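You operate a simulated robot arm through the tools that you are given. There is no shell and no other tool.

The job below is to be done with a simulated two-armed robot. You get a single attempt, and the scene is never put back.

TASK
Check the orange sensor at +25 on the block: GOOD pad if within one degree, else FAULT pad.
Fine: wait for its reading; switch the block off again.

Only the result counts: the job must be done as asked and must still hold three seconds after the hand-in. Knocking over, shifting, dropping, spilling or breaking anything else fails it.

THE ROBOT
Two 7-joint arms with two-finger parallel grippers on one trunk that stands fixed in place. Base frame: the origin is at the foot of the trunk, x ahead of it, y to its left, z up; the work surface is at about z = 0.803. Readings come in m, degrees, newtons and seconds.
The left shoulder is at [0.05, 0.177, 1.154], the right one opposite. With the tool pointing down near the work surface each hand reaches from about 0.2 to 0.7 m from the base axis, measured 20 degrees to its own side. Payload 3.43 kg a hand.
Tool frame (each hand has its own): the origin (TCP) lies between the finger pads and is the grasp point; the fingertips stand 0.034 m ahead of it; z points along the fingers, y is the line along which they close. The gripper opens to 0.128 m. The fingers are 0.024 m wide and 0.012 m thick; the gripper's body (0.048 by 0.13 m) begins 0.096 m behind the TCP.
Orientation is told as [roll, pitch, yaw] about the base's x, y, z axes, in that order, counted from this pose: with the fingers straight down and closing along the base's y, the tool's x points along the base's -x, its y along +y and its z along -z.

THE INTERFACE
- The arms move only by the tool arm_command. It takes "left_motion", "right_motion" or both (then of equal length, played together; a hand with none holds still); each is a list of rows, each an object of numbers (a shift or turn left out is 0, a gripper value left out holds the last): "grip": the opening, from 0 (shut) to 1 (fully open); "dx", "dy", "dz": the shift along the base's x, y, z in m; "rx", "ry", "rz": the turn, a rotation vector about the base's x, y, z in degrees. In form: [{"grip": .., "dx": .., "dy": .., "dz": .., "rx": .., "ry": .., "rz": ..}, ...]. A call has 1 to 20 rows; each row shifts and turns the commanded pose from where the row before left it. Rows are played at 5 a second. More than 0.05 m and 8.6 degrees between two rows, or a gripper value outside its range, and nothing of the call is played. Where a pose cannot be reached the arm comes as near as it can. A force on the tool above 40 N (or 10 N above the force at the start of the call, whichever is more), or a blocked arm, ends the call early, and 0.2 s more pass. Each finger travels about 0.108 m/s and halts on what it meets, pressing with about 26 N; the grip force reading is that of the motor and also rises with nothing between the fingers. The clock runs only during rows and for 0.2 s after the last one: add rows that do not move to give the fingers time. The reply holds the time, the measured pose of the TCP, the force on the tool along the base axes, the opening and the grip force, in the units named above and with some noise, with the torque about the TCP (base axes, N m) and any sound that the robot's microphone picked up.
- Cameras (640 x 400 px; columns grow to the right, rows downward): "scene" is now at [0.1491, -0.0354, 1.31]; the picture's right is [-0.40, -0.92, 0.00], its down [-0.44, 0.19, -0.88] and it looks along [0.81, -0.35, -0.48] (base axes); focal length 259 px, centre (320, 200). "left" rides on the left gripper at [0.076, 0.011, -0.16] in its tool frame; the picture's right is [-0.15, 0.99, 0.00], its down [-0.88, -0.13, -0.46] and it looks along [-0.45, -0.07, 0.89] (tool axes); focal length 234 px, centre (320, 200). "right" rides on the right gripper at [0.076, -0.011, -0.16] in its tool frame; the picture's right is [0.15, 0.99, 0.00], its down [-0.88, 0.13, -0.46] and it looks along [-0.45, 0.07, 0.89] (tool axes); focal length 234 px, centre (320, 200). There is no depth. A picture from a camera that has moved, and an enlarged one, comes with that camera's place and axes in the base frame and with its lens. The place of the scene camera against the robot may be out by one fixed shift of up to 0.018 m in any direction.
- capture(camera): a new picture of that camera. No time passes.
- slide_trunk(by): slides the trunk up (or, below 0, down) by that many m; the arms and the scene camera ride with it, the base frame stays. It gives what a move gives, with no picture.
- head_to(pan, tilt): turns the head with the scene camera to pan (to the left, within 80 degrees either way) and tilt (down, from -29 to 69), counted from straight ahead of the robot. It gives what a move gives.
- inspect(camera, box): a new picture of the part [left, top, right, bottom] of that camera's present view, enlarged. No time passes.
- sign_off(): hands the job in; it is judged then, once.

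Places have to be worked out from the pictures, the camera data and where the tool is seen. Open the grippers and draw the arms clear of the work before you hand the job in, unless the task says otherwise.

The tools are called after "Call:" as a command line: name --argument value ..., lists and objects as JSON in quotes. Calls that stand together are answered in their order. arm_command: Moves the arms, as the interface text tells. Its arguments: {"type":"object","properties":{"left_motion":{"type":"array","items":{"type":"object","properties":{"grip":{"type":"number"},"dx":{"type":"number"},"dy":{"type":"number"},"dz":{"type":"number"},"rx":{"type":"number"},"ry":{"type":"number"},"rz":{"type":"number"}}}},"right_motion":{"type":"array","items":{"type":"object","properties":{"grip":{"type":"number"},"dx":{"type":"number"},"dy":{"type":"number"},"dz":{"type":"number"},"rx":{"type":"number"},"ry":{"type":"number"},"rz":{"type":"number"}}}}},"required":[]} The other tools are called the same way: slide_trunk (by) moves the trunk up or down; head_to (pan, tilt) turns the head that bears the scene camera; capture (camera) takes a picture; inspect (camera, box) takes an enlarged picture of a part of a camera's view; sign_off () hands the job in.

At the start:

```text
clock: 0.0
left_tcp_pos: [0.4408, -0.0043, 1.1093]
left_orientation: [-0.1, 0.0, 0.1]
left_ft_force: [0.3, 0.5, 0.1]
left_wrist_torque: [0.01, 0.0, 0.01]
left_width: 0.128
left_grasp_force: 0.0
right_tcp_pos: [0.4238, -0.4648, 1.1859]
right_orientation: [-0.1, 0.0, 0.0]
right_ft_force: [-0.4, -0.5, 0.2]
right_wrist_torque: [-0.02, -0.02, -0.01]
right_width: 0.128
right_grasp_force: 0.1
trunk travel left (down, up): [-0.325, 0.076]
head pan, tilt (commanded): [-23.4, 28.6]
```

scene: 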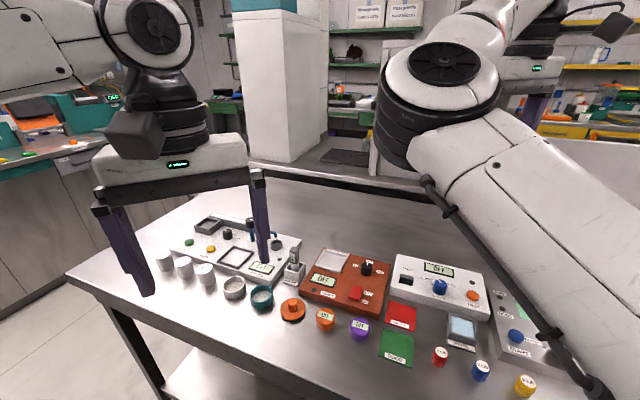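
right: 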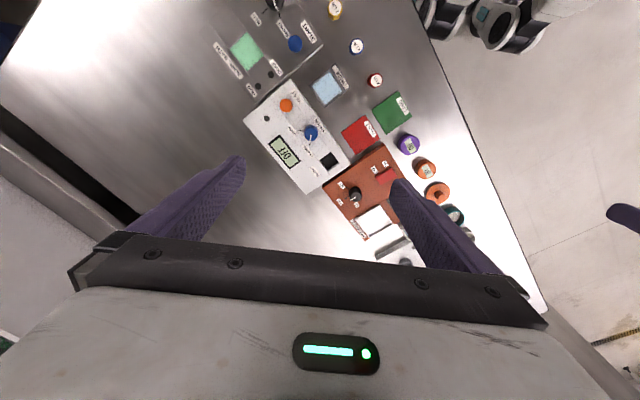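
left: 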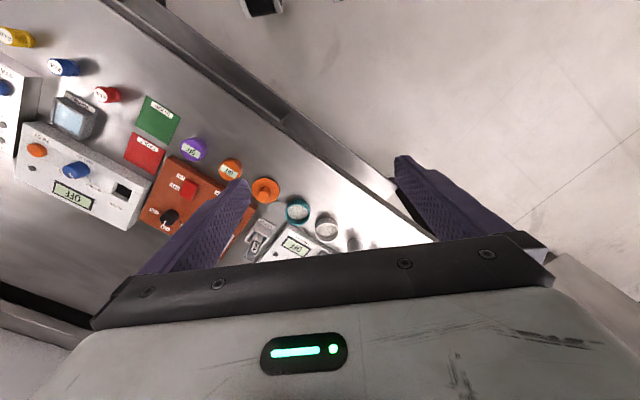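

I'll begin by looking more closely at the bench, especially the orange/red block devices, sensors and pads.

Call:
inspect --camera "scene" --box '[280, 230, 440, 370]'

Call:
inspect --camera "scene" --box '[380, 240, 580, 400]'

Call:
inspect --camera "scene" --box '[140, 200, 320, 330]'

Call:
inspect --camera "right" --box '[300, 70, 500, 270]'

Call:
inspect --camera "left" --box '[100, 80, 300, 280]'

```text
2.86 times, centred on (360, 300) of scene
camera zoom: at [0.1491, -0.0354, 1.31], right [-0.4, -0.92, 0.0], down [-0.44, 0.19, -0.88], along [0.81, -0.35, -0.48], focal length 739 px, centre (206, -86)
```

zoom: 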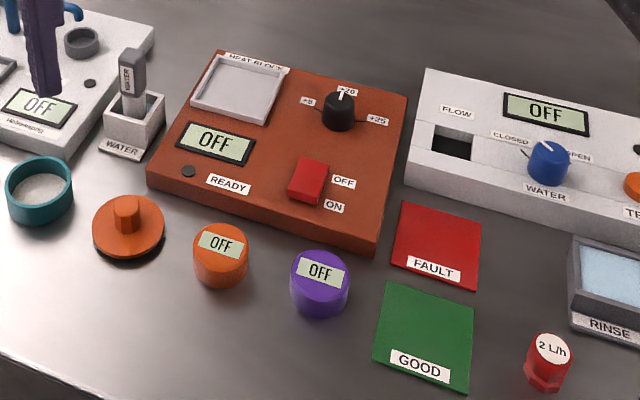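

```text
2.50 times, centred on (480, 320) of scene
camera zoom: at [0.1491, -0.0354, 1.31], right [-0.4, -0.92, 0.0], down [-0.44, 0.19, -0.88], along [0.81, -0.35, -0.48], focal length 647 px, centre (-80, -100)
```

zoom: 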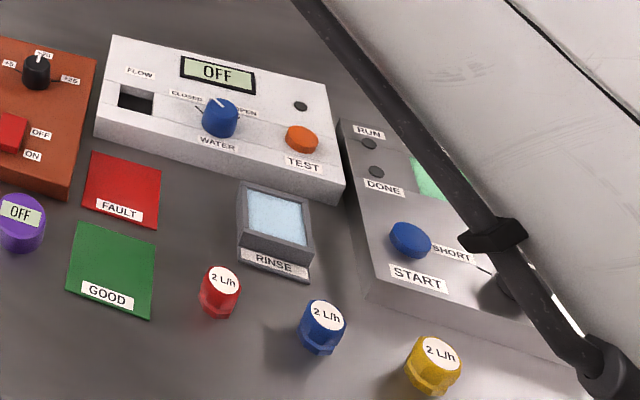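

```text
3.08 times, centred on (230, 265) of scene
camera zoom: at [0.1491, -0.0354, 1.31], right [-0.4, -0.92, 0.0], down [-0.44, 0.19, -0.88], along [0.81, -0.35, -0.48], focal length 796 px, centre (597, 0)
```

zoom: 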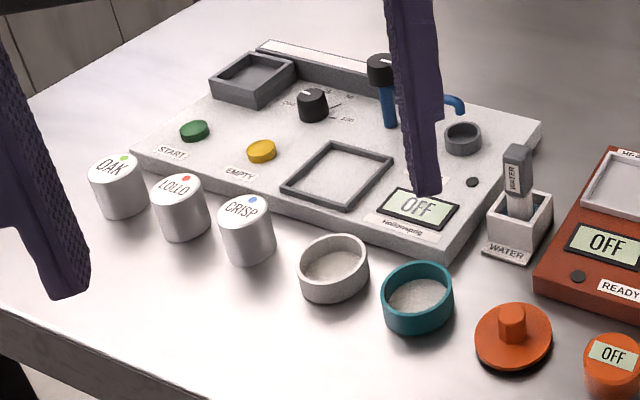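

```text
2.00 times, centred on (400, 170) of right
camera zoom: at [0.3463, -0.476, 1.3446], right [-0.15, 0.99, 0.0], down [0.88, 0.13, 0.46], along [0.45, 0.07, -0.89], focal length 468 px, centre (160, 260)
```

zoom: 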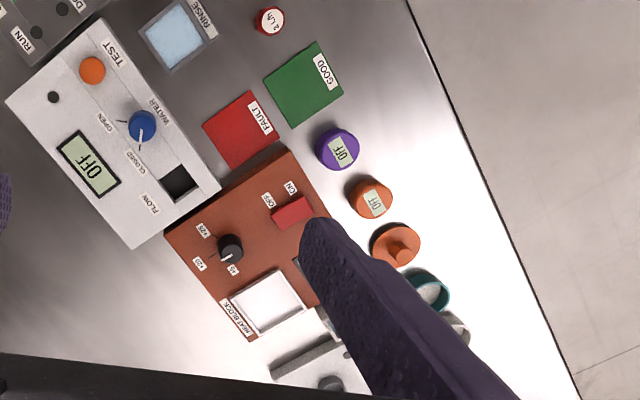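

```text
2.00 times, centred on (200, 180) of left
camera zoom: at [0.3646, 0.0073, 1.2697], right [0.15, 0.99, 0.0], down [0.88, -0.13, 0.46], along [0.45, -0.07, -0.89], focal length 468 px, centre (560, 240)
```

zoom: 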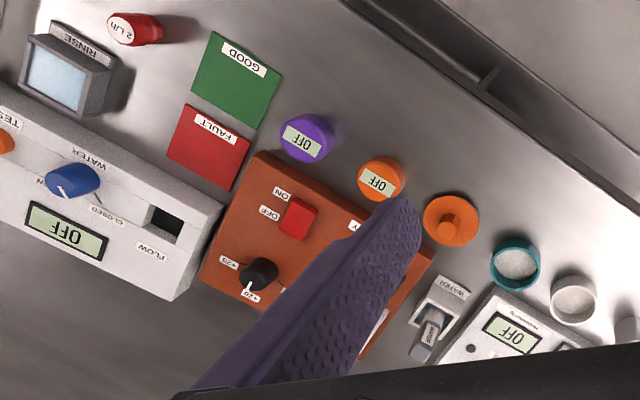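

The heat block (brown-orange, knob at +20 now, rocker OFF, "READY" lamp, metal well) lies roughly at (0.57,-0.31). The orange sensor is near (0.495,-0.20), FAULT pad near (0.44,-0.37) and GOOD near (0.385,-0.31). I'll move the left arm out of the way and bring the right camera over the block.

Call:
arm_command --left_motion '[{"dy": 0.045}, {"dy": 0.045}, {"dy": 0.045}, {"dy": 0.045}, {"dy": 0.045}, {"dy": 0.045}]' --right_motion '[{"dx": 0.02, "dy": 0.02, "dz": -0.015}, {"dx": 0.02, "dy": 0.02, "dz": -0.015}, {"dx": 0.02, "dy": 0.02, "dz": -0.015}, {"dx": 0.02, "dy": 0.02, "dz": -0.015}, {"dx": 0.02, "dy": 0.02, "dz": -0.015}, {"dx": 0.02, "dy": 0.02, "dz": -0.015}]'

Call:
capture --camera "right"

Call:
capture --camera "scene"

```text
clock: 1.4
left_tcp_pos: [0.4398, 0.2642, 1.1114]
left_orientation: [0.1, 0.1, -0.1]
left_ft_force: [-0.7, -0.2, 0.6]
left_wrist_torque: [-0.05, 0.0, 0.01]
left_width: 0.1278
left_grasp_force: 0.1
right_tcp_pos: [0.5425, -0.3449, 1.0969]
right_orientation: [-0.1, 0.0, 0.0]
right_ft_force: [1.1, 1.2, 0.0]
right_wrist_torque: [0.0, 0.0, 0.02]
right_width: 0.1279
right_grasp_force: 0.0
trunk travel left (down, up): [-0.325, 0.076]
head pan, tilt (commanded): [-23.4, 28.6]
```

```text
taken
camera right: at [0.4663, -0.3554, 1.2544], right [-0.15, 0.99, 0.0], down [0.88, 0.13, 0.46], along [0.45, 0.06, -0.89], focal length 234 px, centre (320, 200)
```

right: 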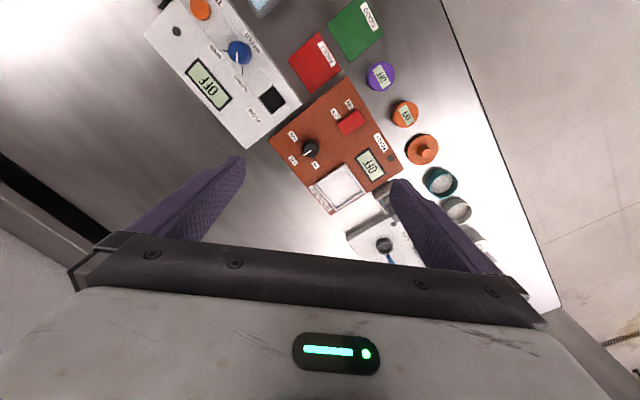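

```text
taken
camera scene: at [0.1491, -0.0349, 1.31], right [-0.4, -0.92, 0.0], down [-0.44, 0.19, -0.88], along [0.81, -0.35, -0.48], focal length 259 px, centre (320, 200)
```

scene: 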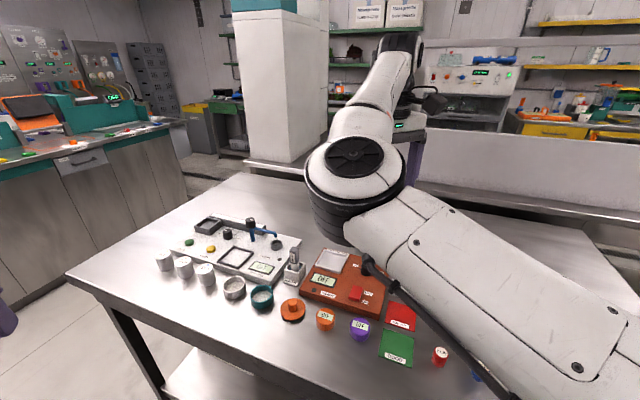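

The right camera is now over the block; I'll enlarge the knob, switch and labels.

Call:
inspect --camera "right" --box '[260, 70, 420, 220]'

Call:
inspect --camera "right" --box '[340, 40, 460, 180]'

```text
2.67 times, centred on (340, 145) of right
camera zoom: at [0.4663, -0.3554, 1.2544], right [-0.15, 0.99, 0.0], down [0.88, 0.13, 0.46], along [0.45, 0.06, -0.89], focal length 624 px, centre (267, 347)
```

zoom: 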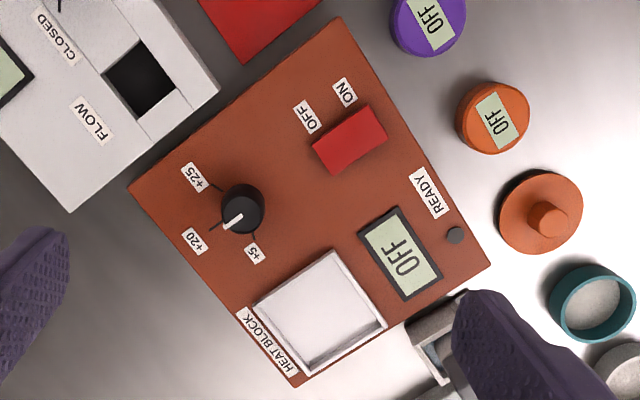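

```text
2.86 times, centred on (400, 110) of right
camera zoom: at [0.4663, -0.3554, 1.2544], right [-0.15, 0.99, 0.0], down [0.88, 0.13, 0.46], along [0.45, 0.06, -0.89], focal length 669 px, centre (91, 457)
```

zoom: 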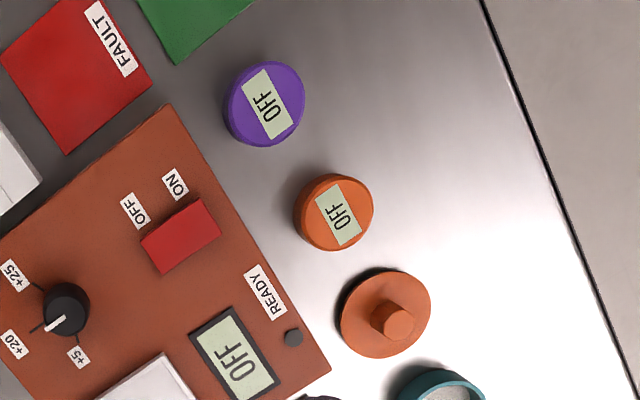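

I'll zoom harder on the knob to see pointer direction and tick angles, and on the rocker.

Call:
inspect --camera "right" --box '[285, 120, 345, 170]'

Call:
inspect --camera "right" --box '[325, 85, 385, 135]'

Call:
inspect --camera "scene" --box '[295, 240, 395, 340]'

```text
8.00 times, centred on (315, 145) of right
camera zoom: at [0.4663, -0.3554, 1.2544], right [-0.15, 0.99, 0.0], down [0.88, 0.13, 0.46], along [0.45, 0.06, -0.89], focal length 1873 px, centre (360, 640)
```

zoom: 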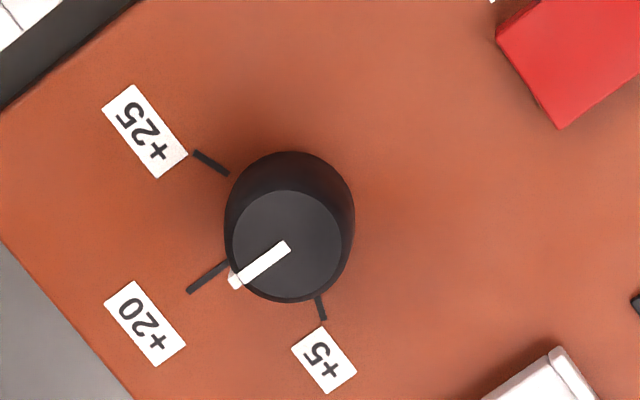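

```text
8.00 times, centred on (355, 110) of right
camera zoom: at [0.4663, -0.3554, 1.2544], right [-0.15, 0.99, 0.0], down [0.88, 0.13, 0.46], along [0.45, 0.06, -0.89], focal length 1873 px, centre (40, 920)
```

zoom: 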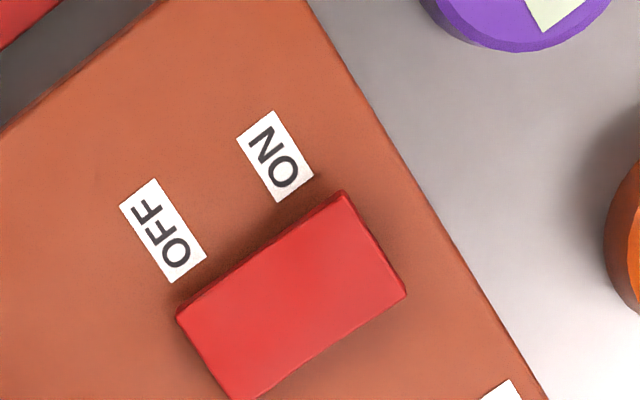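

```text
4.00 times, centred on (345, 290) of scene
camera zoom: at [0.1491, -0.0349, 1.31], right [-0.4, -0.92, 0.0], down [-0.44, 0.19, -0.88], along [0.81, -0.35, -0.48], focal length 1035 px, centre (220, -160)
```

zoom: 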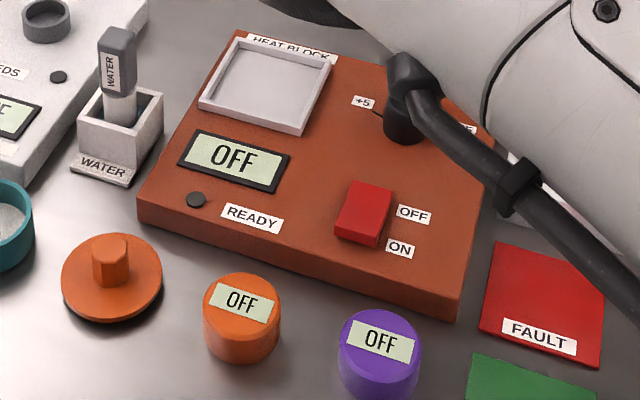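

From the wrist camera I get the knob at about (0.577,-0.354), diameter ~0.03, with +20 at -45° and +25 at about -115° in base yaw (a 70° clockwise turn seen from above). I'll go above it with yaw +35 and the fingers partly open.

Call:
arm_command --right_motion '[{"dx": 0.007, "dy": -0.002, "dz": -0.03, "rz": 7, "grip": 0.45}, {"dx": 0.007, "dy": -0.002, "dz": -0.03, "rz": 7}, {"dx": 0.007, "dy": -0.002, "dz": -0.03, "rz": 7}, {"dx": 0.007, "dy": -0.002, "dz": -0.03, "rz": 7}, {"dx": 0.0065, "dy": -0.0016, "dz": -0.027, "rz": 7}, {}]'

Call:
capture --camera "right"

Call:
inspect --camera "right" --box '[230, 100, 410, 260]'

```text
clock: 2.8
left_tcp_pos: [0.4394, 0.263, 1.1113]
left_orientation: [0.0, -0.1, -0.1]
left_ft_force: [-0.5, 0.2, -0.3]
left_wrist_torque: [-0.02, 0.0, -0.02]
left_width: 0.1277
left_grasp_force: 0.1
right_tcp_pos: [0.5806, -0.3552, 0.9469]
right_orientation: [-0.1, -0.1, 35.1]
right_ft_force: [0.3, 0.2, -0.5]
right_wrist_torque: [0.0, 0.01, -0.01]
right_width: 0.0578
right_grasp_force: 0.0
trunk travel left (down, up): [-0.325, 0.076]
head pan, tilt (commanded): [-23.4, 28.6]
```

```text
taken
camera right: at [0.5224, -0.408, 1.1063], right [-0.69, 0.73, 0.0], down [0.64, 0.61, 0.46], along [0.33, 0.31, -0.89], focal length 234 px, centre (320, 200)
```

right: 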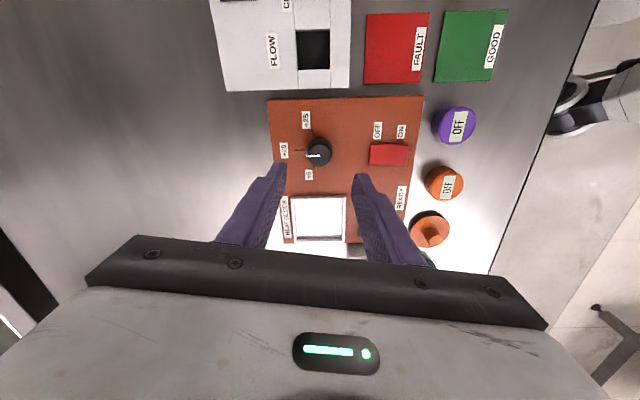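

```text
2.50 times, centred on (320, 180) of right
camera zoom: at [0.5224, -0.408, 1.1063], right [-0.69, 0.73, 0.0], down [0.64, 0.61, 0.46], along [0.33, 0.31, -0.89], focal length 585 px, centre (320, 250)
```

zoom: 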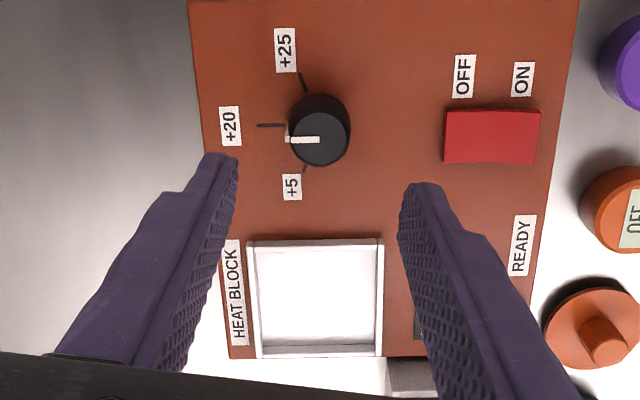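

The TCP, about (0.578,-0.355), sits right over the knob centre, about (0.578,-0.356). I'll go down until the tips are a few millimetres above the block's top, then close.

Call:
arm_command --right_motion '[{"dz": -0.03}, {"dz": -0.03}, {"dz": -0.01}, {"dz": -0.008}, {}]'

Call:
inspect --camera "right" --box '[220, 100, 420, 260]'

Call:
capture --camera "scene"

```text
clock: 4.0
left_tcp_pos: [0.4395, 0.2633, 1.1101]
left_orientation: [-0.1, 0.0, 0.2]
left_ft_force: [-0.5, -0.4, -0.3]
left_wrist_torque: [0.02, 0.01, 0.0]
left_width: 0.1279
left_grasp_force: 0.0
right_tcp_pos: [0.5778, -0.3536, 0.8694]
right_orientation: [-0.1, 0.1, 35.0]
right_ft_force: [-0.4, 1.2, 0.8]
right_wrist_torque: [-0.02, 0.04, 0.0]
right_width: 0.0577
right_grasp_force: 0.1
trunk travel left (down, up): [-0.325, 0.076]
head pan, tilt (commanded): [-23.4, 28.6]
```

```text
2.50 times, centred on (320, 180) of right
camera zoom: at [0.5208, -0.4074, 1.0288], right [-0.69, 0.73, 0.0], down [0.65, 0.61, 0.46], along [0.33, 0.31, -0.89], focal length 585 px, centre (320, 250)
```

zoom: 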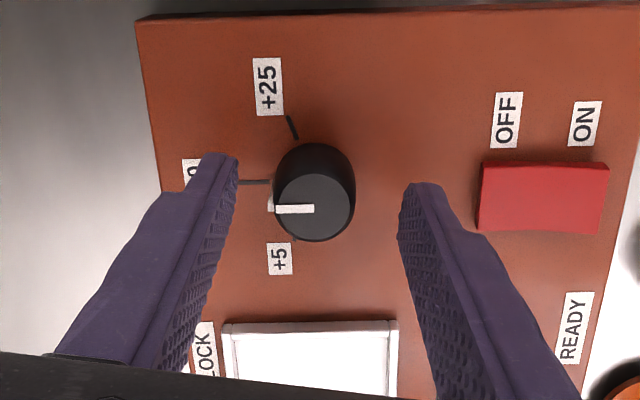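

```text
taken
camera scene: at [0.1491, -0.0354, 1.31], right [-0.4, -0.92, 0.0], down [-0.44, 0.19, -0.88], along [0.81, -0.35, -0.48], focal length 259 px, centre (320, 200)
```

scene: 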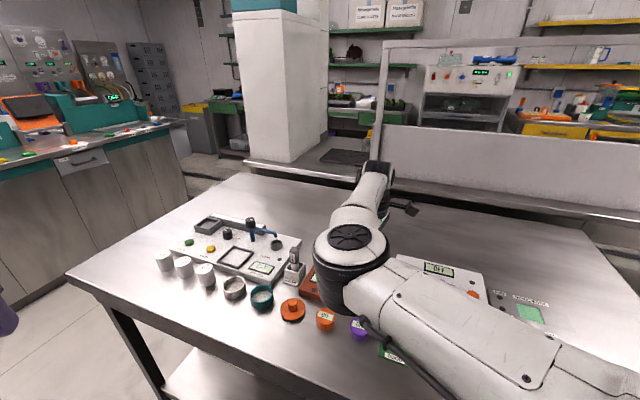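

The knob lies centred between the fingers (within 2 mm). I'll lower 4 mm more and close on it.

Call:
arm_command --right_motion '[{"dz": -0.004}, {"grip": 0.3}, {"grip": 0.15}, {"grip": 0.0}, {}, {}]'

Call:
inspect --camera "right" --box '[220, 100, 420, 260]'

```text
clock: 5.4
left_tcp_pos: [0.4402, 0.2629, 1.1101]
left_orientation: [0.1, 0.2, 0.2]
left_ft_force: [-0.1, 0.1, 0.0]
left_wrist_torque: [-0.05, 0.04, -0.01]
left_width: 0.1282
left_grasp_force: 0.0
right_tcp_pos: [0.5778, -0.355, 0.8662]
right_orientation: [-0.3, -0.2, 35.0]
right_ft_force: [8.2, -9.1, 0.8]
right_wrist_torque: [-0.18, -0.46, 0.02]
right_width: 0.0289
right_grasp_force: 45.0
trunk travel left (down, up): [-0.325, 0.076]
head pan, tilt (commanded): [-23.4, 28.6]
```

```text
2.50 times, centred on (320, 180) of right
camera zoom: at [0.5212, -0.4085, 1.0254], right [-0.69, 0.73, 0.0], down [0.65, 0.61, 0.46], along [0.33, 0.31, -0.89], focal length 585 px, centre (320, 250)
```

zoom: 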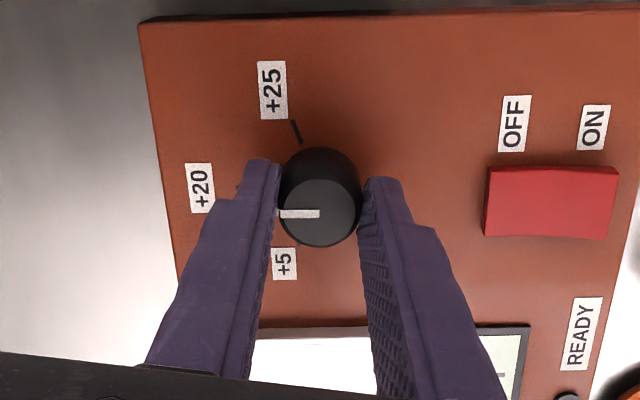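

Gripped the knob (width 0.029) with a small side force, so I'll relieve it by 1 mm and turn clockwise in steps, first 35°.

Call:
arm_command --right_motion '[{"dx": 0.0008, "dy": -0.001}, {"rz": -7}, {"rz": -7}, {"rz": -7}, {"rz": -7}, {"rz": -7}, {}]'

Call:
inspect --camera "right" --box '[220, 100, 420, 260]'

```text
clock: 7.0
left_tcp_pos: [0.4388, 0.2622, 1.111]
left_orientation: [0.0, 0.0, 0.1]
left_ft_force: [0.5, 0.4, 0.6]
left_wrist_torque: [0.04, 0.0, -0.04]
left_width: 0.1281
left_grasp_force: 0.1
right_tcp_pos: [0.5774, -0.3558, 0.8667]
right_orientation: [-0.1, 0.1, -0.2]
right_ft_force: [-1.4, -5.3, 4.7]
right_wrist_torque: [-0.17, 0.31, -0.03]
right_width: 0.0285
right_grasp_force: 45.1
trunk travel left (down, up): [-0.325, 0.076]
head pan, tilt (commanded): [-23.4, 28.6]
```

```text
2.50 times, centred on (320, 180) of right
camera zoom: at [0.5016, -0.3668, 1.0255], right [-0.14, 0.99, 0.0], down [0.88, 0.13, 0.46], along [0.45, 0.06, -0.89], focal length 585 px, centre (320, 250)
```

zoom: 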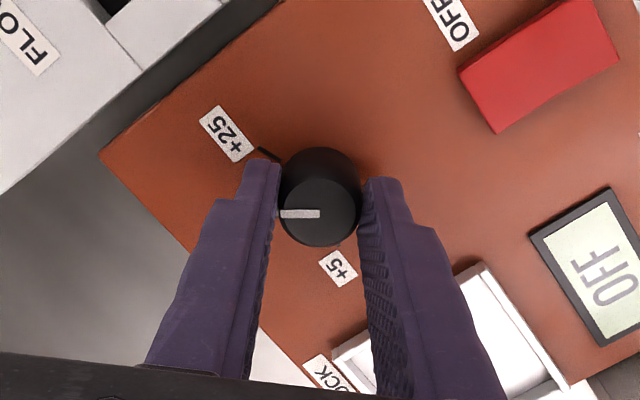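

The knob turns with the gripper without slip (pointer now midway between +20 and +25). Another 35°.

Call:
arm_command --right_motion '[{"rz": -7}, {"rz": -7}, {"rz": -7}, {"rz": -7}, {"rz": -7}, {}]'

Call:
inspect --camera "right" --box '[220, 100, 420, 260]'

```text
clock: 8.4
left_tcp_pos: [0.4397, 0.2636, 1.1099]
left_orientation: [0.0, 0.0, 0.1]
left_ft_force: [0.4, 0.1, -0.8]
left_wrist_torque: [0.04, 0.01, -0.02]
left_width: 0.1281
left_grasp_force: 0.1
right_tcp_pos: [0.5783, -0.3544, 0.8659]
right_orientation: [-0.1, 0.0, -34.9]
right_ft_force: [1.1, -2.8, 0.1]
right_wrist_torque: [-0.21, -0.19, 0.48]
right_width: 0.0285
right_grasp_force: 44.5
trunk travel left (down, up): [-0.325, 0.076]
head pan, tilt (commanded): [-23.4, 28.6]
```

```text
2.50 times, centred on (320, 180) of right
camera zoom: at [0.509, -0.3209, 1.0255], right [0.45, 0.89, 0.0], down [0.8, -0.4, 0.46], along [0.41, -0.2, -0.89], focal length 585 px, centre (320, 250)
```

zoom: 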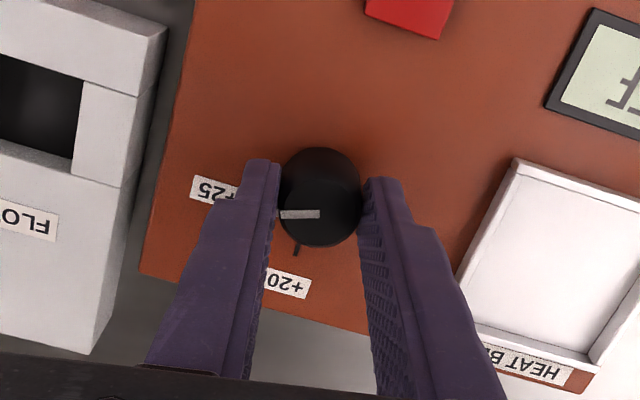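

The pointer is at +25 and the torque of 0.48 N m suggests the end stop is met. I'll open the fingers and lift clear, then look.

Call:
arm_command --right_motion '[{"grip": 0.2}, {"grip": 0.3}, {"grip": 0.45}, {}, {"dz": 0.04}, {"dz": 0.04}, {"dz": 0.04}, {}]'

Call:
inspect --camera "right" --box '[220, 60, 420, 260]'

Call:
capture --camera "right"

```text
clock: 10.2
left_tcp_pos: [0.4396, 0.2627, 1.11]
left_orientation: [0.0, 0.1, 0.1]
left_ft_force: [-0.2, -0.1, -0.3]
left_wrist_torque: [-0.02, 0.02, 0.01]
left_width: 0.1282
left_grasp_force: 0.0
right_tcp_pos: [0.5818, -0.3568, 0.9874]
right_orientation: [-0.1, 0.1, -35.1]
right_ft_force: [-0.5, 1.1, -0.1]
right_wrist_torque: [0.0, 0.03, 0.0]
right_width: 0.0576
right_grasp_force: 0.1
trunk travel left (down, up): [-0.325, 0.076]
head pan, tilt (commanded): [-23.4, 28.6]
```

```text
2.00 times, centred on (320, 160) of right
camera zoom: at [0.5114, -0.3216, 1.1462], right [0.45, 0.89, 0.0], down [0.8, -0.4, 0.46], along [0.41, -0.21, -0.89], focal length 468 px, centre (320, 280)
```

zoom: 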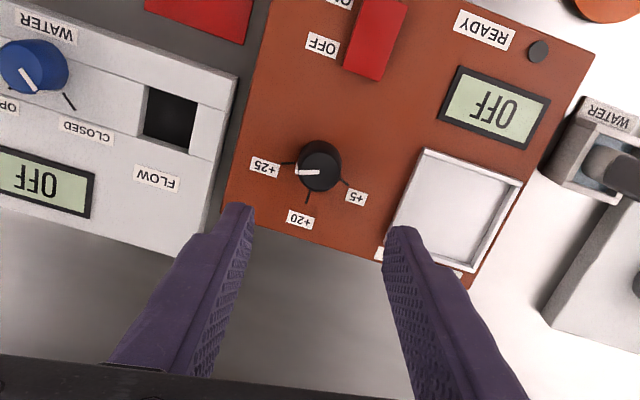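

```text
taken
camera right: at [0.5114, -0.3216, 1.1462], right [0.45, 0.89, 0.0], down [0.8, -0.4, 0.46], along [0.41, -0.21, -0.89], focal length 234 px, centre (320, 200)
```

right: 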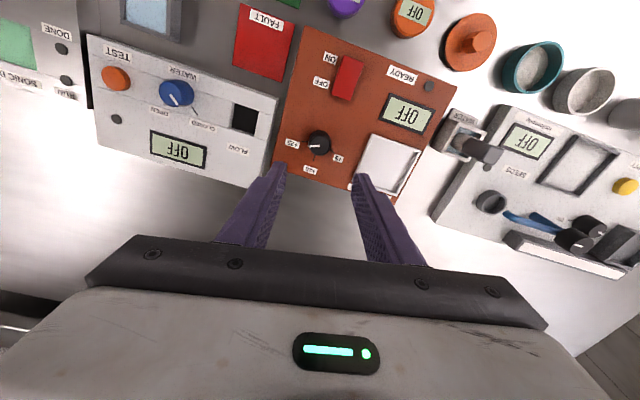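

Let me zoom on the knob's pointer to confirm +25, and on the rocker.

Call:
inspect --camera "right" --box '[285, 115, 355, 175]'

Call:
inspect --camera "right" --box '[305, 40, 385, 110]'

```text
6.67 times, centred on (320, 145) of right
camera zoom: at [0.5114, -0.3216, 1.1462], right [0.45, 0.89, 0.0], down [0.8, -0.4, 0.46], along [0.41, -0.21, -0.89], focal length 1561 px, centre (320, 567)
```

zoom: 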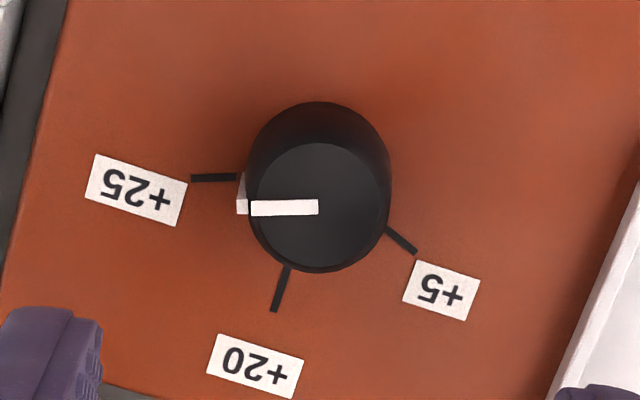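

```text
5.71 times, centred on (345, 75) of right
camera zoom: at [0.5114, -0.3216, 1.1462], right [0.45, 0.89, 0.0], down [0.8, -0.4, 0.46], along [0.41, -0.21, -0.89], focal length 1338 px, centre (177, 914)
```

zoom: 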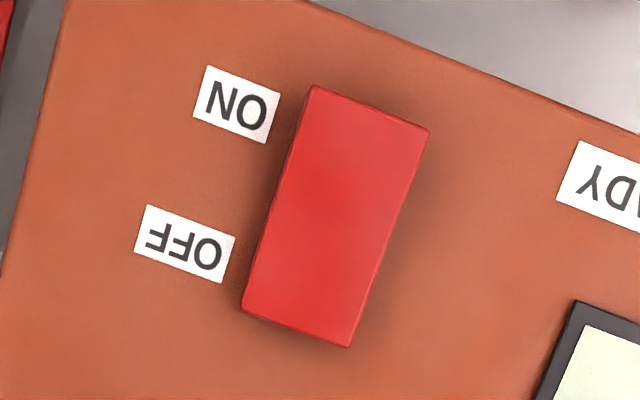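

The pointer lines up with the +25 tick. Rocker centre works out at about (0.525,-0.2925), with the ON end towards (0.51,-0.278). I'll close the gripper, turn to yaw +45 and hover over the ON end.

Call:
arm_command --right_motion '[{"dx": -0.0066, "dy": 0.0074, "rz": 8, "grip": 0.3}, {"dx": -0.0066, "dy": 0.0074, "rz": 8, "grip": 0.15}, {"dx": -0.0066, "dy": 0.0074, "rz": 8, "grip": 0.0}, {"dx": -0.0066, "dy": 0.0074, "rz": 8}, {"dx": -0.0066, "dy": 0.0074, "rz": 8}, {"dx": -0.0066, "dy": 0.0074, "rz": 8}, {"dx": -0.0066, "dy": 0.0074, "rz": 8}, {"dx": -0.0066, "dy": 0.0074, "rz": 8, "dz": -0.02}, {"dx": -0.0066, "dy": 0.0074, "rz": 8, "dz": -0.02}, {"dx": -0.0066, "dy": 0.0074, "rz": 8, "dz": -0.02}, {}]'

Call:
capture --camera "right"

Call:
inspect --camera "right" --box '[240, 120, 400, 260]'

```text
clock: 12.8
left_tcp_pos: [0.4381, 0.2636, 1.1096]
left_orientation: [-0.1, 0.1, -0.1]
left_ft_force: [-0.4, 0.5, -0.4]
left_wrist_torque: [0.01, 0.0, -0.01]
left_width: 0.1279
left_grasp_force: 0.0
right_tcp_pos: [0.5349, -0.3288, 0.9327]
right_orientation: [-1.5, -0.2, 42.3]
right_ft_force: [-0.5, 0.5, -0.5]
right_wrist_torque: [-0.02, 0.02, -0.02]
right_width: 0.0
right_grasp_force: 26.2
right hand out of reach, approached as far as the arm can: row 6, 7, 8, 9, 10
trunk travel left (down, up): [-0.325, 0.076]
head pan, tilt (commanded): [-23.4, 28.6]
stopped in row 11 (right hand): the arm was blocked; the commanded pose is now the measured one
```

```text
taken
camera right: at [0.4833, -0.3858, 1.0914], right [-0.77, 0.63, -0.03], down [0.55, 0.7, 0.46], along [0.31, 0.34, -0.89], focal length 234 px, centre (320, 200)
```

right: 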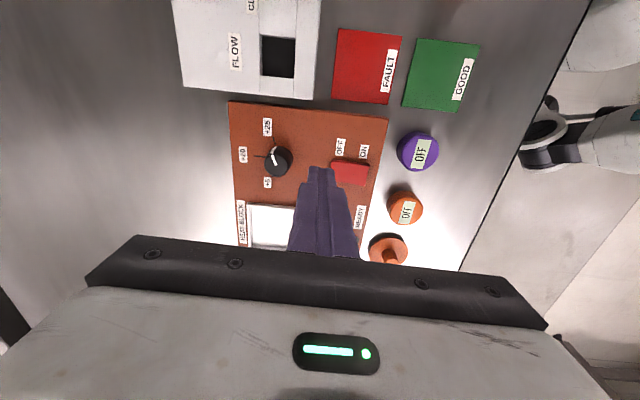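

```text
2.86 times, centred on (320, 190) of right
camera zoom: at [0.4833, -0.3858, 1.0914], right [-0.77, 0.63, -0.03], down [0.55, 0.7, 0.46], along [0.31, 0.34, -0.89], focal length 669 px, centre (320, 229)
```

zoom: 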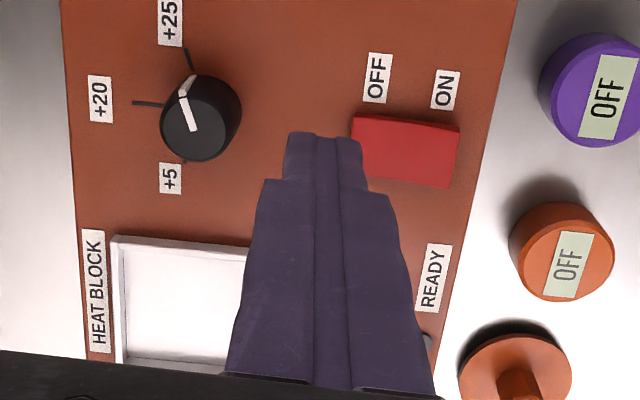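

The arm hit a joint limit near yaw +42, so I'll go back to negative yaw (about -45, where the tip is also square with the rocker), at a slightly raised height, and then shift over the ON end.

Call:
arm_command --right_motion '[{"dz": 0.01, "rz": -8}, {"dz": 0.01, "rz": -8}, {"dz": 0.01, "rz": -8}, {"rz": -8}, {"rz": -8}, {"rz": -8}, {"dx": -0.004, "dy": 0.009, "rz": -8}, {"dx": -0.004, "dy": 0.009, "rz": -8}, {"dx": -0.004, "dy": 0.009, "rz": -8}, {"dx": -0.004, "dy": 0.01, "rz": -8}, {"dx": -0.004, "dy": 0.01, "rz": -7.5}, {}]'

Call:
capture --camera "right"

Call:
inspect --camera "right" --box '[240, 120, 400, 260]'

```text
clock: 15.4
left_tcp_pos: [0.4385, 0.2633, 1.1111]
left_orientation: [0.0, 0.1, 0.2]
left_ft_force: [0.4, -0.1, -0.4]
left_wrist_torque: [-0.02, 0.02, -0.03]
left_width: 0.1282
left_grasp_force: 0.1
right_tcp_pos: [0.5104, -0.3579, 0.9621]
right_orientation: [-2.2, -0.5, -46.6]
right_ft_force: [0.0, 0.3, -0.1]
right_wrist_torque: [-0.03, 0.05, 0.01]
right_width: 0.0
right_grasp_force: 26.2
right hand out of reach, approached as far as the arm can: row 8, 9, 10, 11
trunk travel left (down, up): [-0.325, 0.076]
head pan, tilt (commanded): [-23.4, 28.6]
```

```text
taken
camera right: at [0.4531, -0.3069, 1.121], right [0.62, 0.79, -0.04], down [0.71, -0.53, 0.46], along [0.34, -0.31, -0.89], focal length 234 px, centre (320, 200)
```

right: 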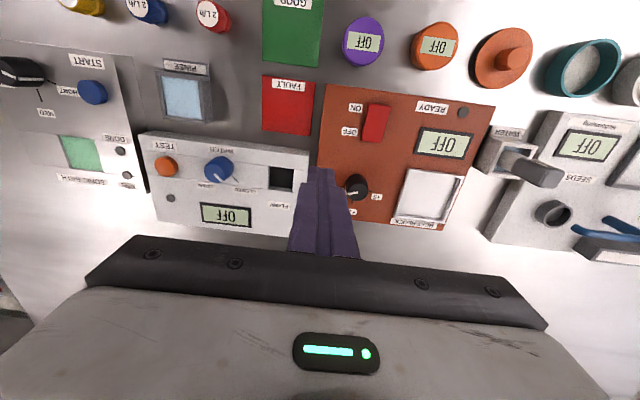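

```text
2.86 times, centred on (320, 190) of right
camera zoom: at [0.4531, -0.3069, 1.121], right [0.62, 0.79, -0.04], down [0.71, -0.53, 0.46], along [0.34, -0.31, -0.89], focal length 669 px, centre (320, 229)
```

zoom: 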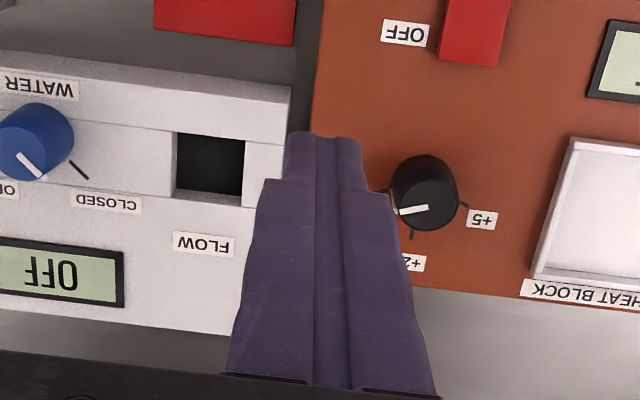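

The right arm is being limited again, now in +y; let me look at the scene view to understand its posture.

Call:
capture --camera "scene"

Call:
capture --camera "left"

```text
taken
camera scene: at [0.1493, -0.0356, 1.3099], right [-0.4, -0.92, 0.0], down [-0.44, 0.19, -0.88], along [0.81, -0.35, -0.48], focal length 259 px, centre (320, 200)
```

scene: 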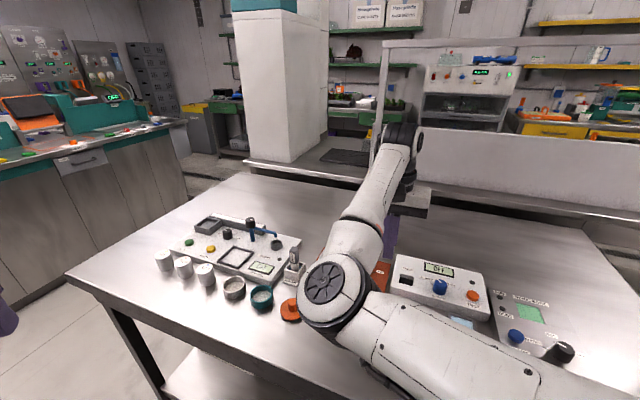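

```text
taken
camera left: at [0.364, 0.2752, 1.2705], right [0.15, 0.99, 0.0], down [0.88, -0.13, 0.45], along [0.45, -0.07, -0.89], focal length 234 px, centre (320, 200)
```

left: 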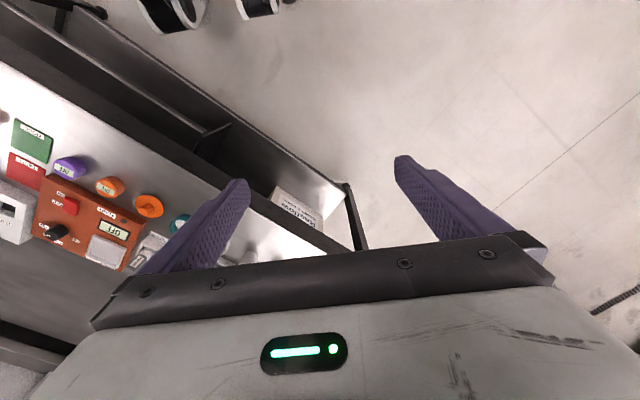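

The elbow has folded inward over the bench. I'll raise the hand and unwind the yaw towards 0 to get the arm back to a comfortable posture, correcting the small tilt too.

Call:
arm_command --right_motion '[{"dz": 0.03, "rx": 1.1, "ry": 1.0}, {"dz": 0.03}, {"dz": 0.03}, {"dz": 0.03}, {"dz": 0.03}, {}]'

Call:
capture --camera "scene"

```text
clock: 16.8
left_tcp_pos: [0.4383, 0.2641, 1.1088]
left_orientation: [0.0, 0.1, 0.0]
left_ft_force: [0.2, 0.2, -0.1]
left_wrist_torque: [-0.01, -0.01, 0.01]
left_width: 0.1281
left_grasp_force: 0.0
right_tcp_pos: [0.5135, -0.3472, 1.1124]
right_orientation: [-1.1, 1.4, -45.1]
right_ft_force: [-0.2, -0.2, -0.3]
right_wrist_torque: [0.02, -0.02, 0.02]
right_width: 0.0
right_grasp_force: 26.1
trunk travel left (down, up): [-0.325, 0.076]
head pan, tilt (commanded): [-23.4, 28.6]
```

```text
taken
camera scene: at [0.1493, -0.0355, 1.3099], right [-0.4, -0.92, 0.0], down [-0.44, 0.19, -0.88], along [0.81, -0.35, -0.48], focal length 259 px, centre (320, 200)
```

scene: 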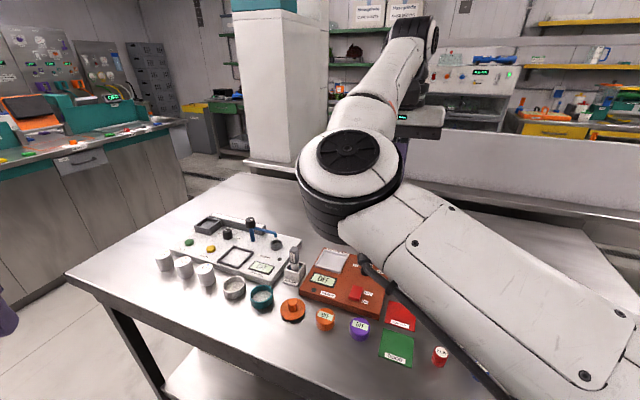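

Clear of the limit at this height; I'll level the tilt and try moving in +y to above the rocker's ON end while turning back to yaw 0-ish.

Call:
arm_command --right_motion '[{"rx": -0.2, "ry": -1.77}, {"dy": 0.015, "rz": 8}, {"dy": 0.015, "rz": 8}, {"dy": 0.015, "rz": 8}, {"dy": 0.015, "rz": 8}, {"dy": 0.005, "rz": 8}, {}]'

Call:
capture --camera "scene"

Call:
capture --camera "right"

```text
clock: 18.4
left_tcp_pos: [0.4393, 0.2635, 1.111]
left_orientation: [0.0, 0.0, 0.0]
left_ft_force: [0.0, 0.6, -0.5]
left_wrist_torque: [0.0, -0.01, -0.04]
left_width: 0.1282
left_grasp_force: 0.0
right_tcp_pos: [0.4992, -0.3591, 1.1112]
right_orientation: [0.1, -0.2, -6.2]
right_ft_force: [-0.2, -1.0, 0.2]
right_wrist_torque: [-0.01, -0.02, 0.0]
right_width: 0.0
right_grasp_force: 26.1
right hand out of reach, approached as far as the arm can: row 2, 3, 4, 5, 6
trunk travel left (down, up): [-0.325, 0.076]
head pan, tilt (commanded): [-23.4, 28.6]
```

```text
taken
camera scene: at [0.1491, -0.0354, 1.31], right [-0.4, -0.92, 0.0], down [-0.44, 0.19, -0.88], along [0.81, -0.35, -0.48], focal length 259 px, centre (320, 200)
```

scene: 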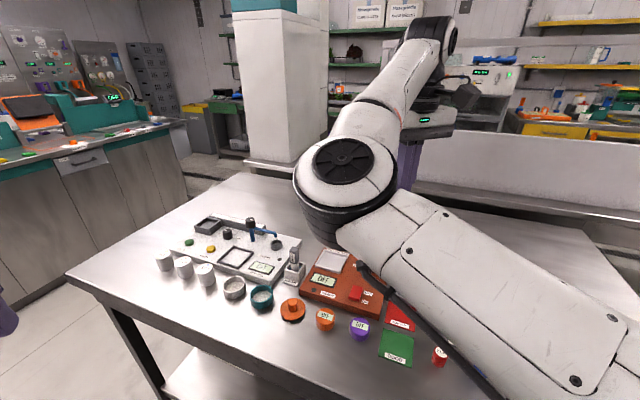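

```text
taken
camera right: at [0.4219, -0.3634, 1.2702], right [-0.04, 1.0, 0.0], down [0.89, 0.03, 0.46], along [0.46, 0.02, -0.89], focal length 234 px, centre (320, 200)
```

right: 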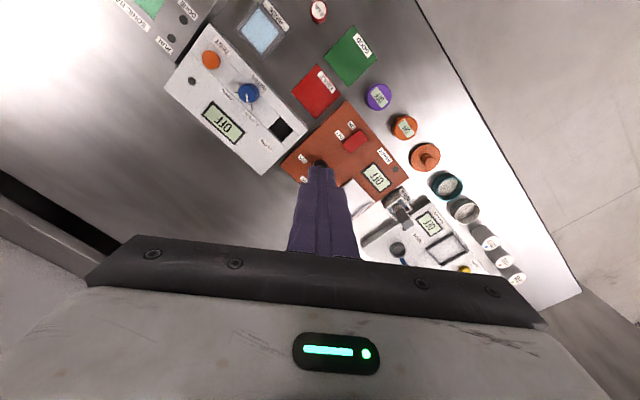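

The +y limit persists even high up, so the arm posture (wrist folded over a low inward elbow) is the trouble. I'll pan the head to see the right arm's shoulder and elbow before choosing how to re-posture it.

Call:
head_to --pan -60 --tilt 10

Call:
capture --camera "scene"

```text
clock: 19.4
left_tcp_pos: [0.4395, 0.2629, 1.1108]
left_orientation: [0.0, 0.0, 0.1]
left_ft_force: [0.1, 0.1, -0.3]
left_wrist_torque: [0.0, 0.0, -0.01]
left_width: 0.1281
left_grasp_force: 0.0
right_tcp_pos: [0.5005, -0.3601, 1.1106]
right_orientation: [0.0, -0.1, -6.2]
right_ft_force: [0.4, 0.0, 0.1]
right_wrist_torque: [0.03, -0.01, -0.02]
right_width: 0.0001
right_grasp_force: 26.1
trunk travel left (down, up): [-0.325, 0.076]
head pan, tilt (commanded): [-60.0, 10.0]
```

```text
taken
camera scene: at [0.1122, -0.0798, 1.3401], right [-0.87, -0.5, 0.0], down [-0.09, 0.15, -0.98], along [0.49, -0.85, -0.17], focal length 259 px, centre (320, 200)
```

scene: 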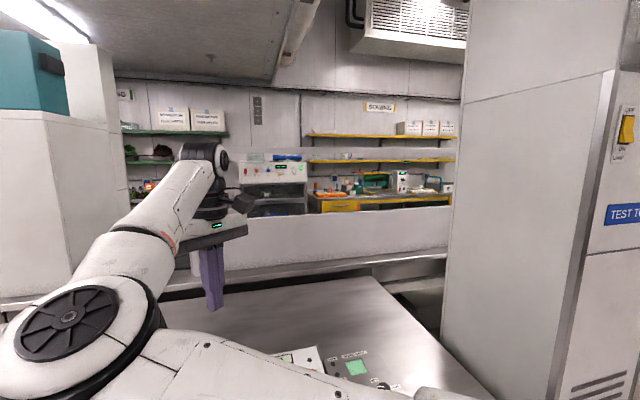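

The elbow sits inward at about (0.31,-0.12,1.22) — possibly close to the left arm's elbow. I'll pan the head left to see where the left arm's elbow is.

Call:
head_to --pan 30 --tilt 20

Call:
capture --camera "scene"

Call:
head_to --pan -10 --tilt 40

Call:
capture --camera "scene"

```text
clock: 21.1
left_tcp_pos: [0.4395, 0.2641, 1.1116]
left_orientation: [0.0, 0.0, 0.0]
left_ft_force: [-0.2, -0.5, -0.6]
left_wrist_torque: [-0.02, 0.02, -0.01]
left_width: 0.1279
left_grasp_force: 0.0
right_tcp_pos: [0.5007, -0.3599, 1.11]
right_orientation: [0.1, -0.1, -6.3]
right_ft_force: [-1.0, -0.7, -0.4]
right_wrist_torque: [-0.02, -0.01, 0.0]
right_width: 0.0003
right_grasp_force: 26.3
trunk travel left (down, up): [-0.325, 0.076]
head pan, tilt (commanded): [30.0, 20.0]
```

```text
taken
camera scene: at [0.1463, 0.0472, 1.3239], right [0.5, -0.87, 0.0], down [-0.3, -0.17, -0.94], along [0.81, 0.47, -0.34], focal length 259 px, centre (320, 200)
```

scene: 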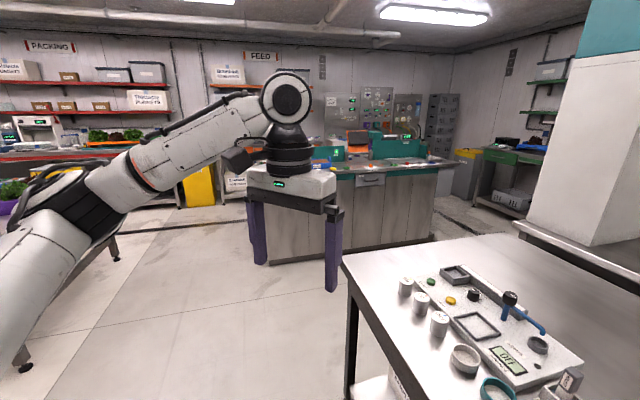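

```text
clock: 22.1
left_tcp_pos: [0.4389, 0.2639, 1.1105]
left_orientation: [-0.1, 0.0, 0.0]
left_ft_force: [-0.7, -0.7, -0.2]
left_wrist_torque: [0.02, 0.0, -0.02]
left_width: 0.1283
left_grasp_force: 0.2
right_tcp_pos: [0.4997, -0.3606, 1.1107]
right_orientation: [0.1, -0.1, -6.3]
right_ft_force: [0.9, -0.1, -0.5]
right_wrist_torque: [-0.01, 0.0, 0.0]
right_width: 0.0
right_grasp_force: 26.1
trunk travel left (down, up): [-0.325, 0.076]
head pan, tilt (commanded): [-10.0, 40.0]
```

```text
taken
camera scene: at [0.1493, -0.014, 1.2925], right [-0.17, -0.98, 0.0], down [-0.63, 0.11, -0.77], along [0.75, -0.13, -0.64], focal length 259 px, centre (320, 200)
```

scene: 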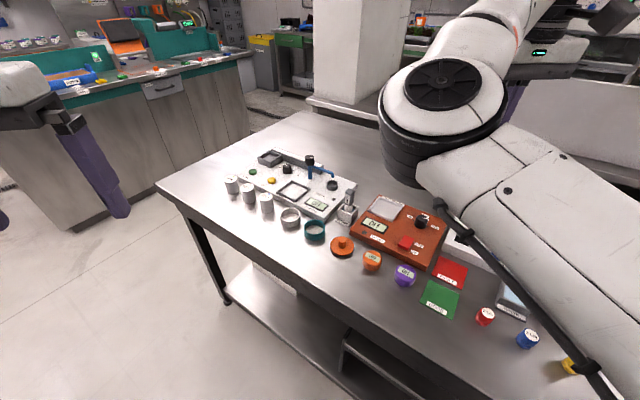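

The left elbow is out to the left and not in conflict; the right arm's forearm points up over a low elbow, which uses up its wrist range. Raising the trunk lets the forearm slope downward, so I'll raise it 0.075 m and retry.

Call:
slide_trunk --by 0.075

Call:
arm_command --right_motion '[{"dz": -0.03}, {"dz": -0.03}, {"dz": -0.03}, {"dy": 0.01}, {"dy": 0.01}, {"dy": 0.01}, {"dy": 0.01}, {}]'

Call:
head_to --pan -35 --tilt 30

Call:
capture --camera "scene"

```text
clock: 23.3
left_tcp_pos: [0.4396, 0.2637, 1.185]
left_orientation: [0.1, 0.2, 0.1]
left_ft_force: [0.3, 0.4, 0.3]
left_wrist_torque: [-0.02, 0.03, 0.01]
left_width: 0.1278
left_grasp_force: 0.0
right_tcp_pos: [0.5009, -0.3605, 1.1864]
right_orientation: [0.0, 0.0, -6.3]
right_ft_force: [0.0, -0.1, 0.7]
right_wrist_torque: [0.03, 0.02, 0.02]
right_width: 0.0
right_grasp_force: 26.5
trunk travel left (down, up): [-0.4, 0.001]
head pan, tilt (commanded): [-10.0, 40.0]
```

```text
clock: 25.1
left_tcp_pos: [0.439, 0.2634, 1.1853]
left_orientation: [0.0, 0.0, 0.1]
left_ft_force: [0.3, 0.0, -0.1]
left_wrist_torque: [-0.01, 0.01, 0.01]
left_width: 0.128
left_grasp_force: 0.2
right_tcp_pos: [0.5242, -0.3454, 1.0974]
right_orientation: [-0.2, -0.3, -6.1]
right_ft_force: [-0.1, -0.3, -0.5]
right_wrist_torque: [0.03, -0.02, 0.0]
right_width: 0.0
right_grasp_force: 25.6
right hand out of reach, approached as far as the arm can: row 2, 4, 5, 6, 7
trunk travel left (down, up): [-0.4, 0.001]
head pan, tilt (commanded): [-10.0, 40.0]
```

```text
clock: 26.0
left_tcp_pos: [0.4379, 0.2639, 1.1852]
left_orientation: [0.0, 0.0, 0.1]
left_ft_force: [0.1, 0.1, 0.5]
left_wrist_torque: [0.05, 0.02, -0.01]
left_width: 0.128
left_grasp_force: 0.0
right_tcp_pos: [0.5239, -0.3471, 1.0956]
right_orientation: [-0.4, -0.1, -6.1]
right_ft_force: [0.7, 0.5, 0.7]
right_wrist_torque: [-0.01, 0.01, 0.04]
right_width: 0.0
right_grasp_force: 26.0
trunk travel left (down, up): [-0.4, 0.001]
head pan, tilt (commanded): [-35.0, 30.0]
```

```text
taken
camera scene: at [0.1397, -0.0511, 1.3828], right [-0.57, -0.82, 0.0], down [-0.41, 0.29, -0.87], along [0.71, -0.5, -0.5], focal length 259 px, centre (320, 200)
```

scene: 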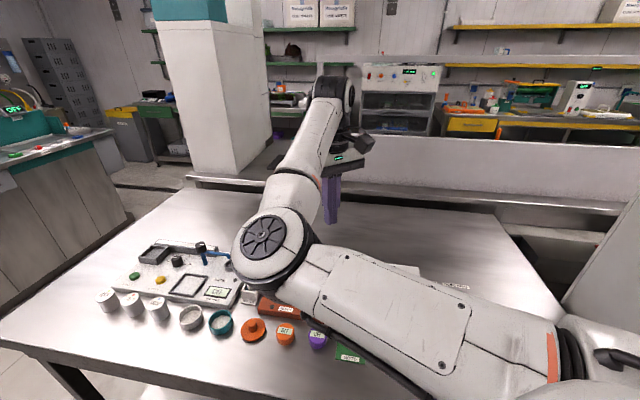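

The numbers fit an elbow joint limit: the elbow is bent the "wrong way" (over-straight branch), so the hand cannot come closer than ~0.5 m to the shoulder. I'll stretch the arm out high over the free back of the bench to its full reach, to let the elbow pass through straight and bend the other way on return.

Call:
arm_command --right_motion '[{"dx": 0.03, "dy": -0.022, "dz": -0.02}, {"dx": 0.03, "dy": -0.022, "dz": -0.02}, {"dx": 0.03, "dy": -0.022, "dz": -0.02}, {"dx": 0.03, "dy": -0.022, "dz": -0.02}, {"dx": 0.016, "dy": -0.012, "dz": -0.02}, {}]'

Call:
capture --camera "scene"

```text
clock: 27.4
left_tcp_pos: [0.4388, 0.2635, 1.1859]
left_orientation: [0.0, -0.1, 0.0]
left_ft_force: [0.1, -0.1, -0.6]
left_wrist_torque: [-0.03, 0.0, -0.01]
left_width: 0.1279
left_grasp_force: 0.2
right_tcp_pos: [0.6343, -0.4212, 0.9988]
right_orientation: [-0.2, -0.1, -4.9]
right_ft_force: [0.3, 0.3, 0.8]
right_wrist_torque: [-0.03, -0.01, 0.0]
right_width: 0.0003
right_grasp_force: 26.4
right hand out of reach, approached as far as the arm can: row 4, 5
trunk travel left (down, up): [-0.4, 0.001]
head pan, tilt (commanded): [-35.0, 30.0]
```

```text
taken
camera scene: at [0.1392, -0.0507, 1.3829], right [-0.57, -0.82, 0.0], down [-0.41, 0.29, -0.87], along [0.71, -0.5, -0.5], focal length 259 px, centre (320, 200)
```

scene: 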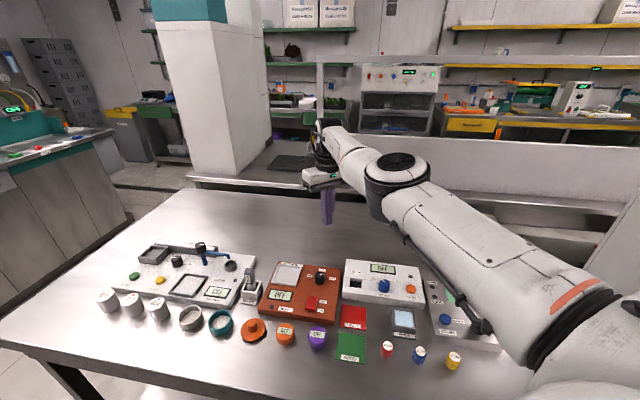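

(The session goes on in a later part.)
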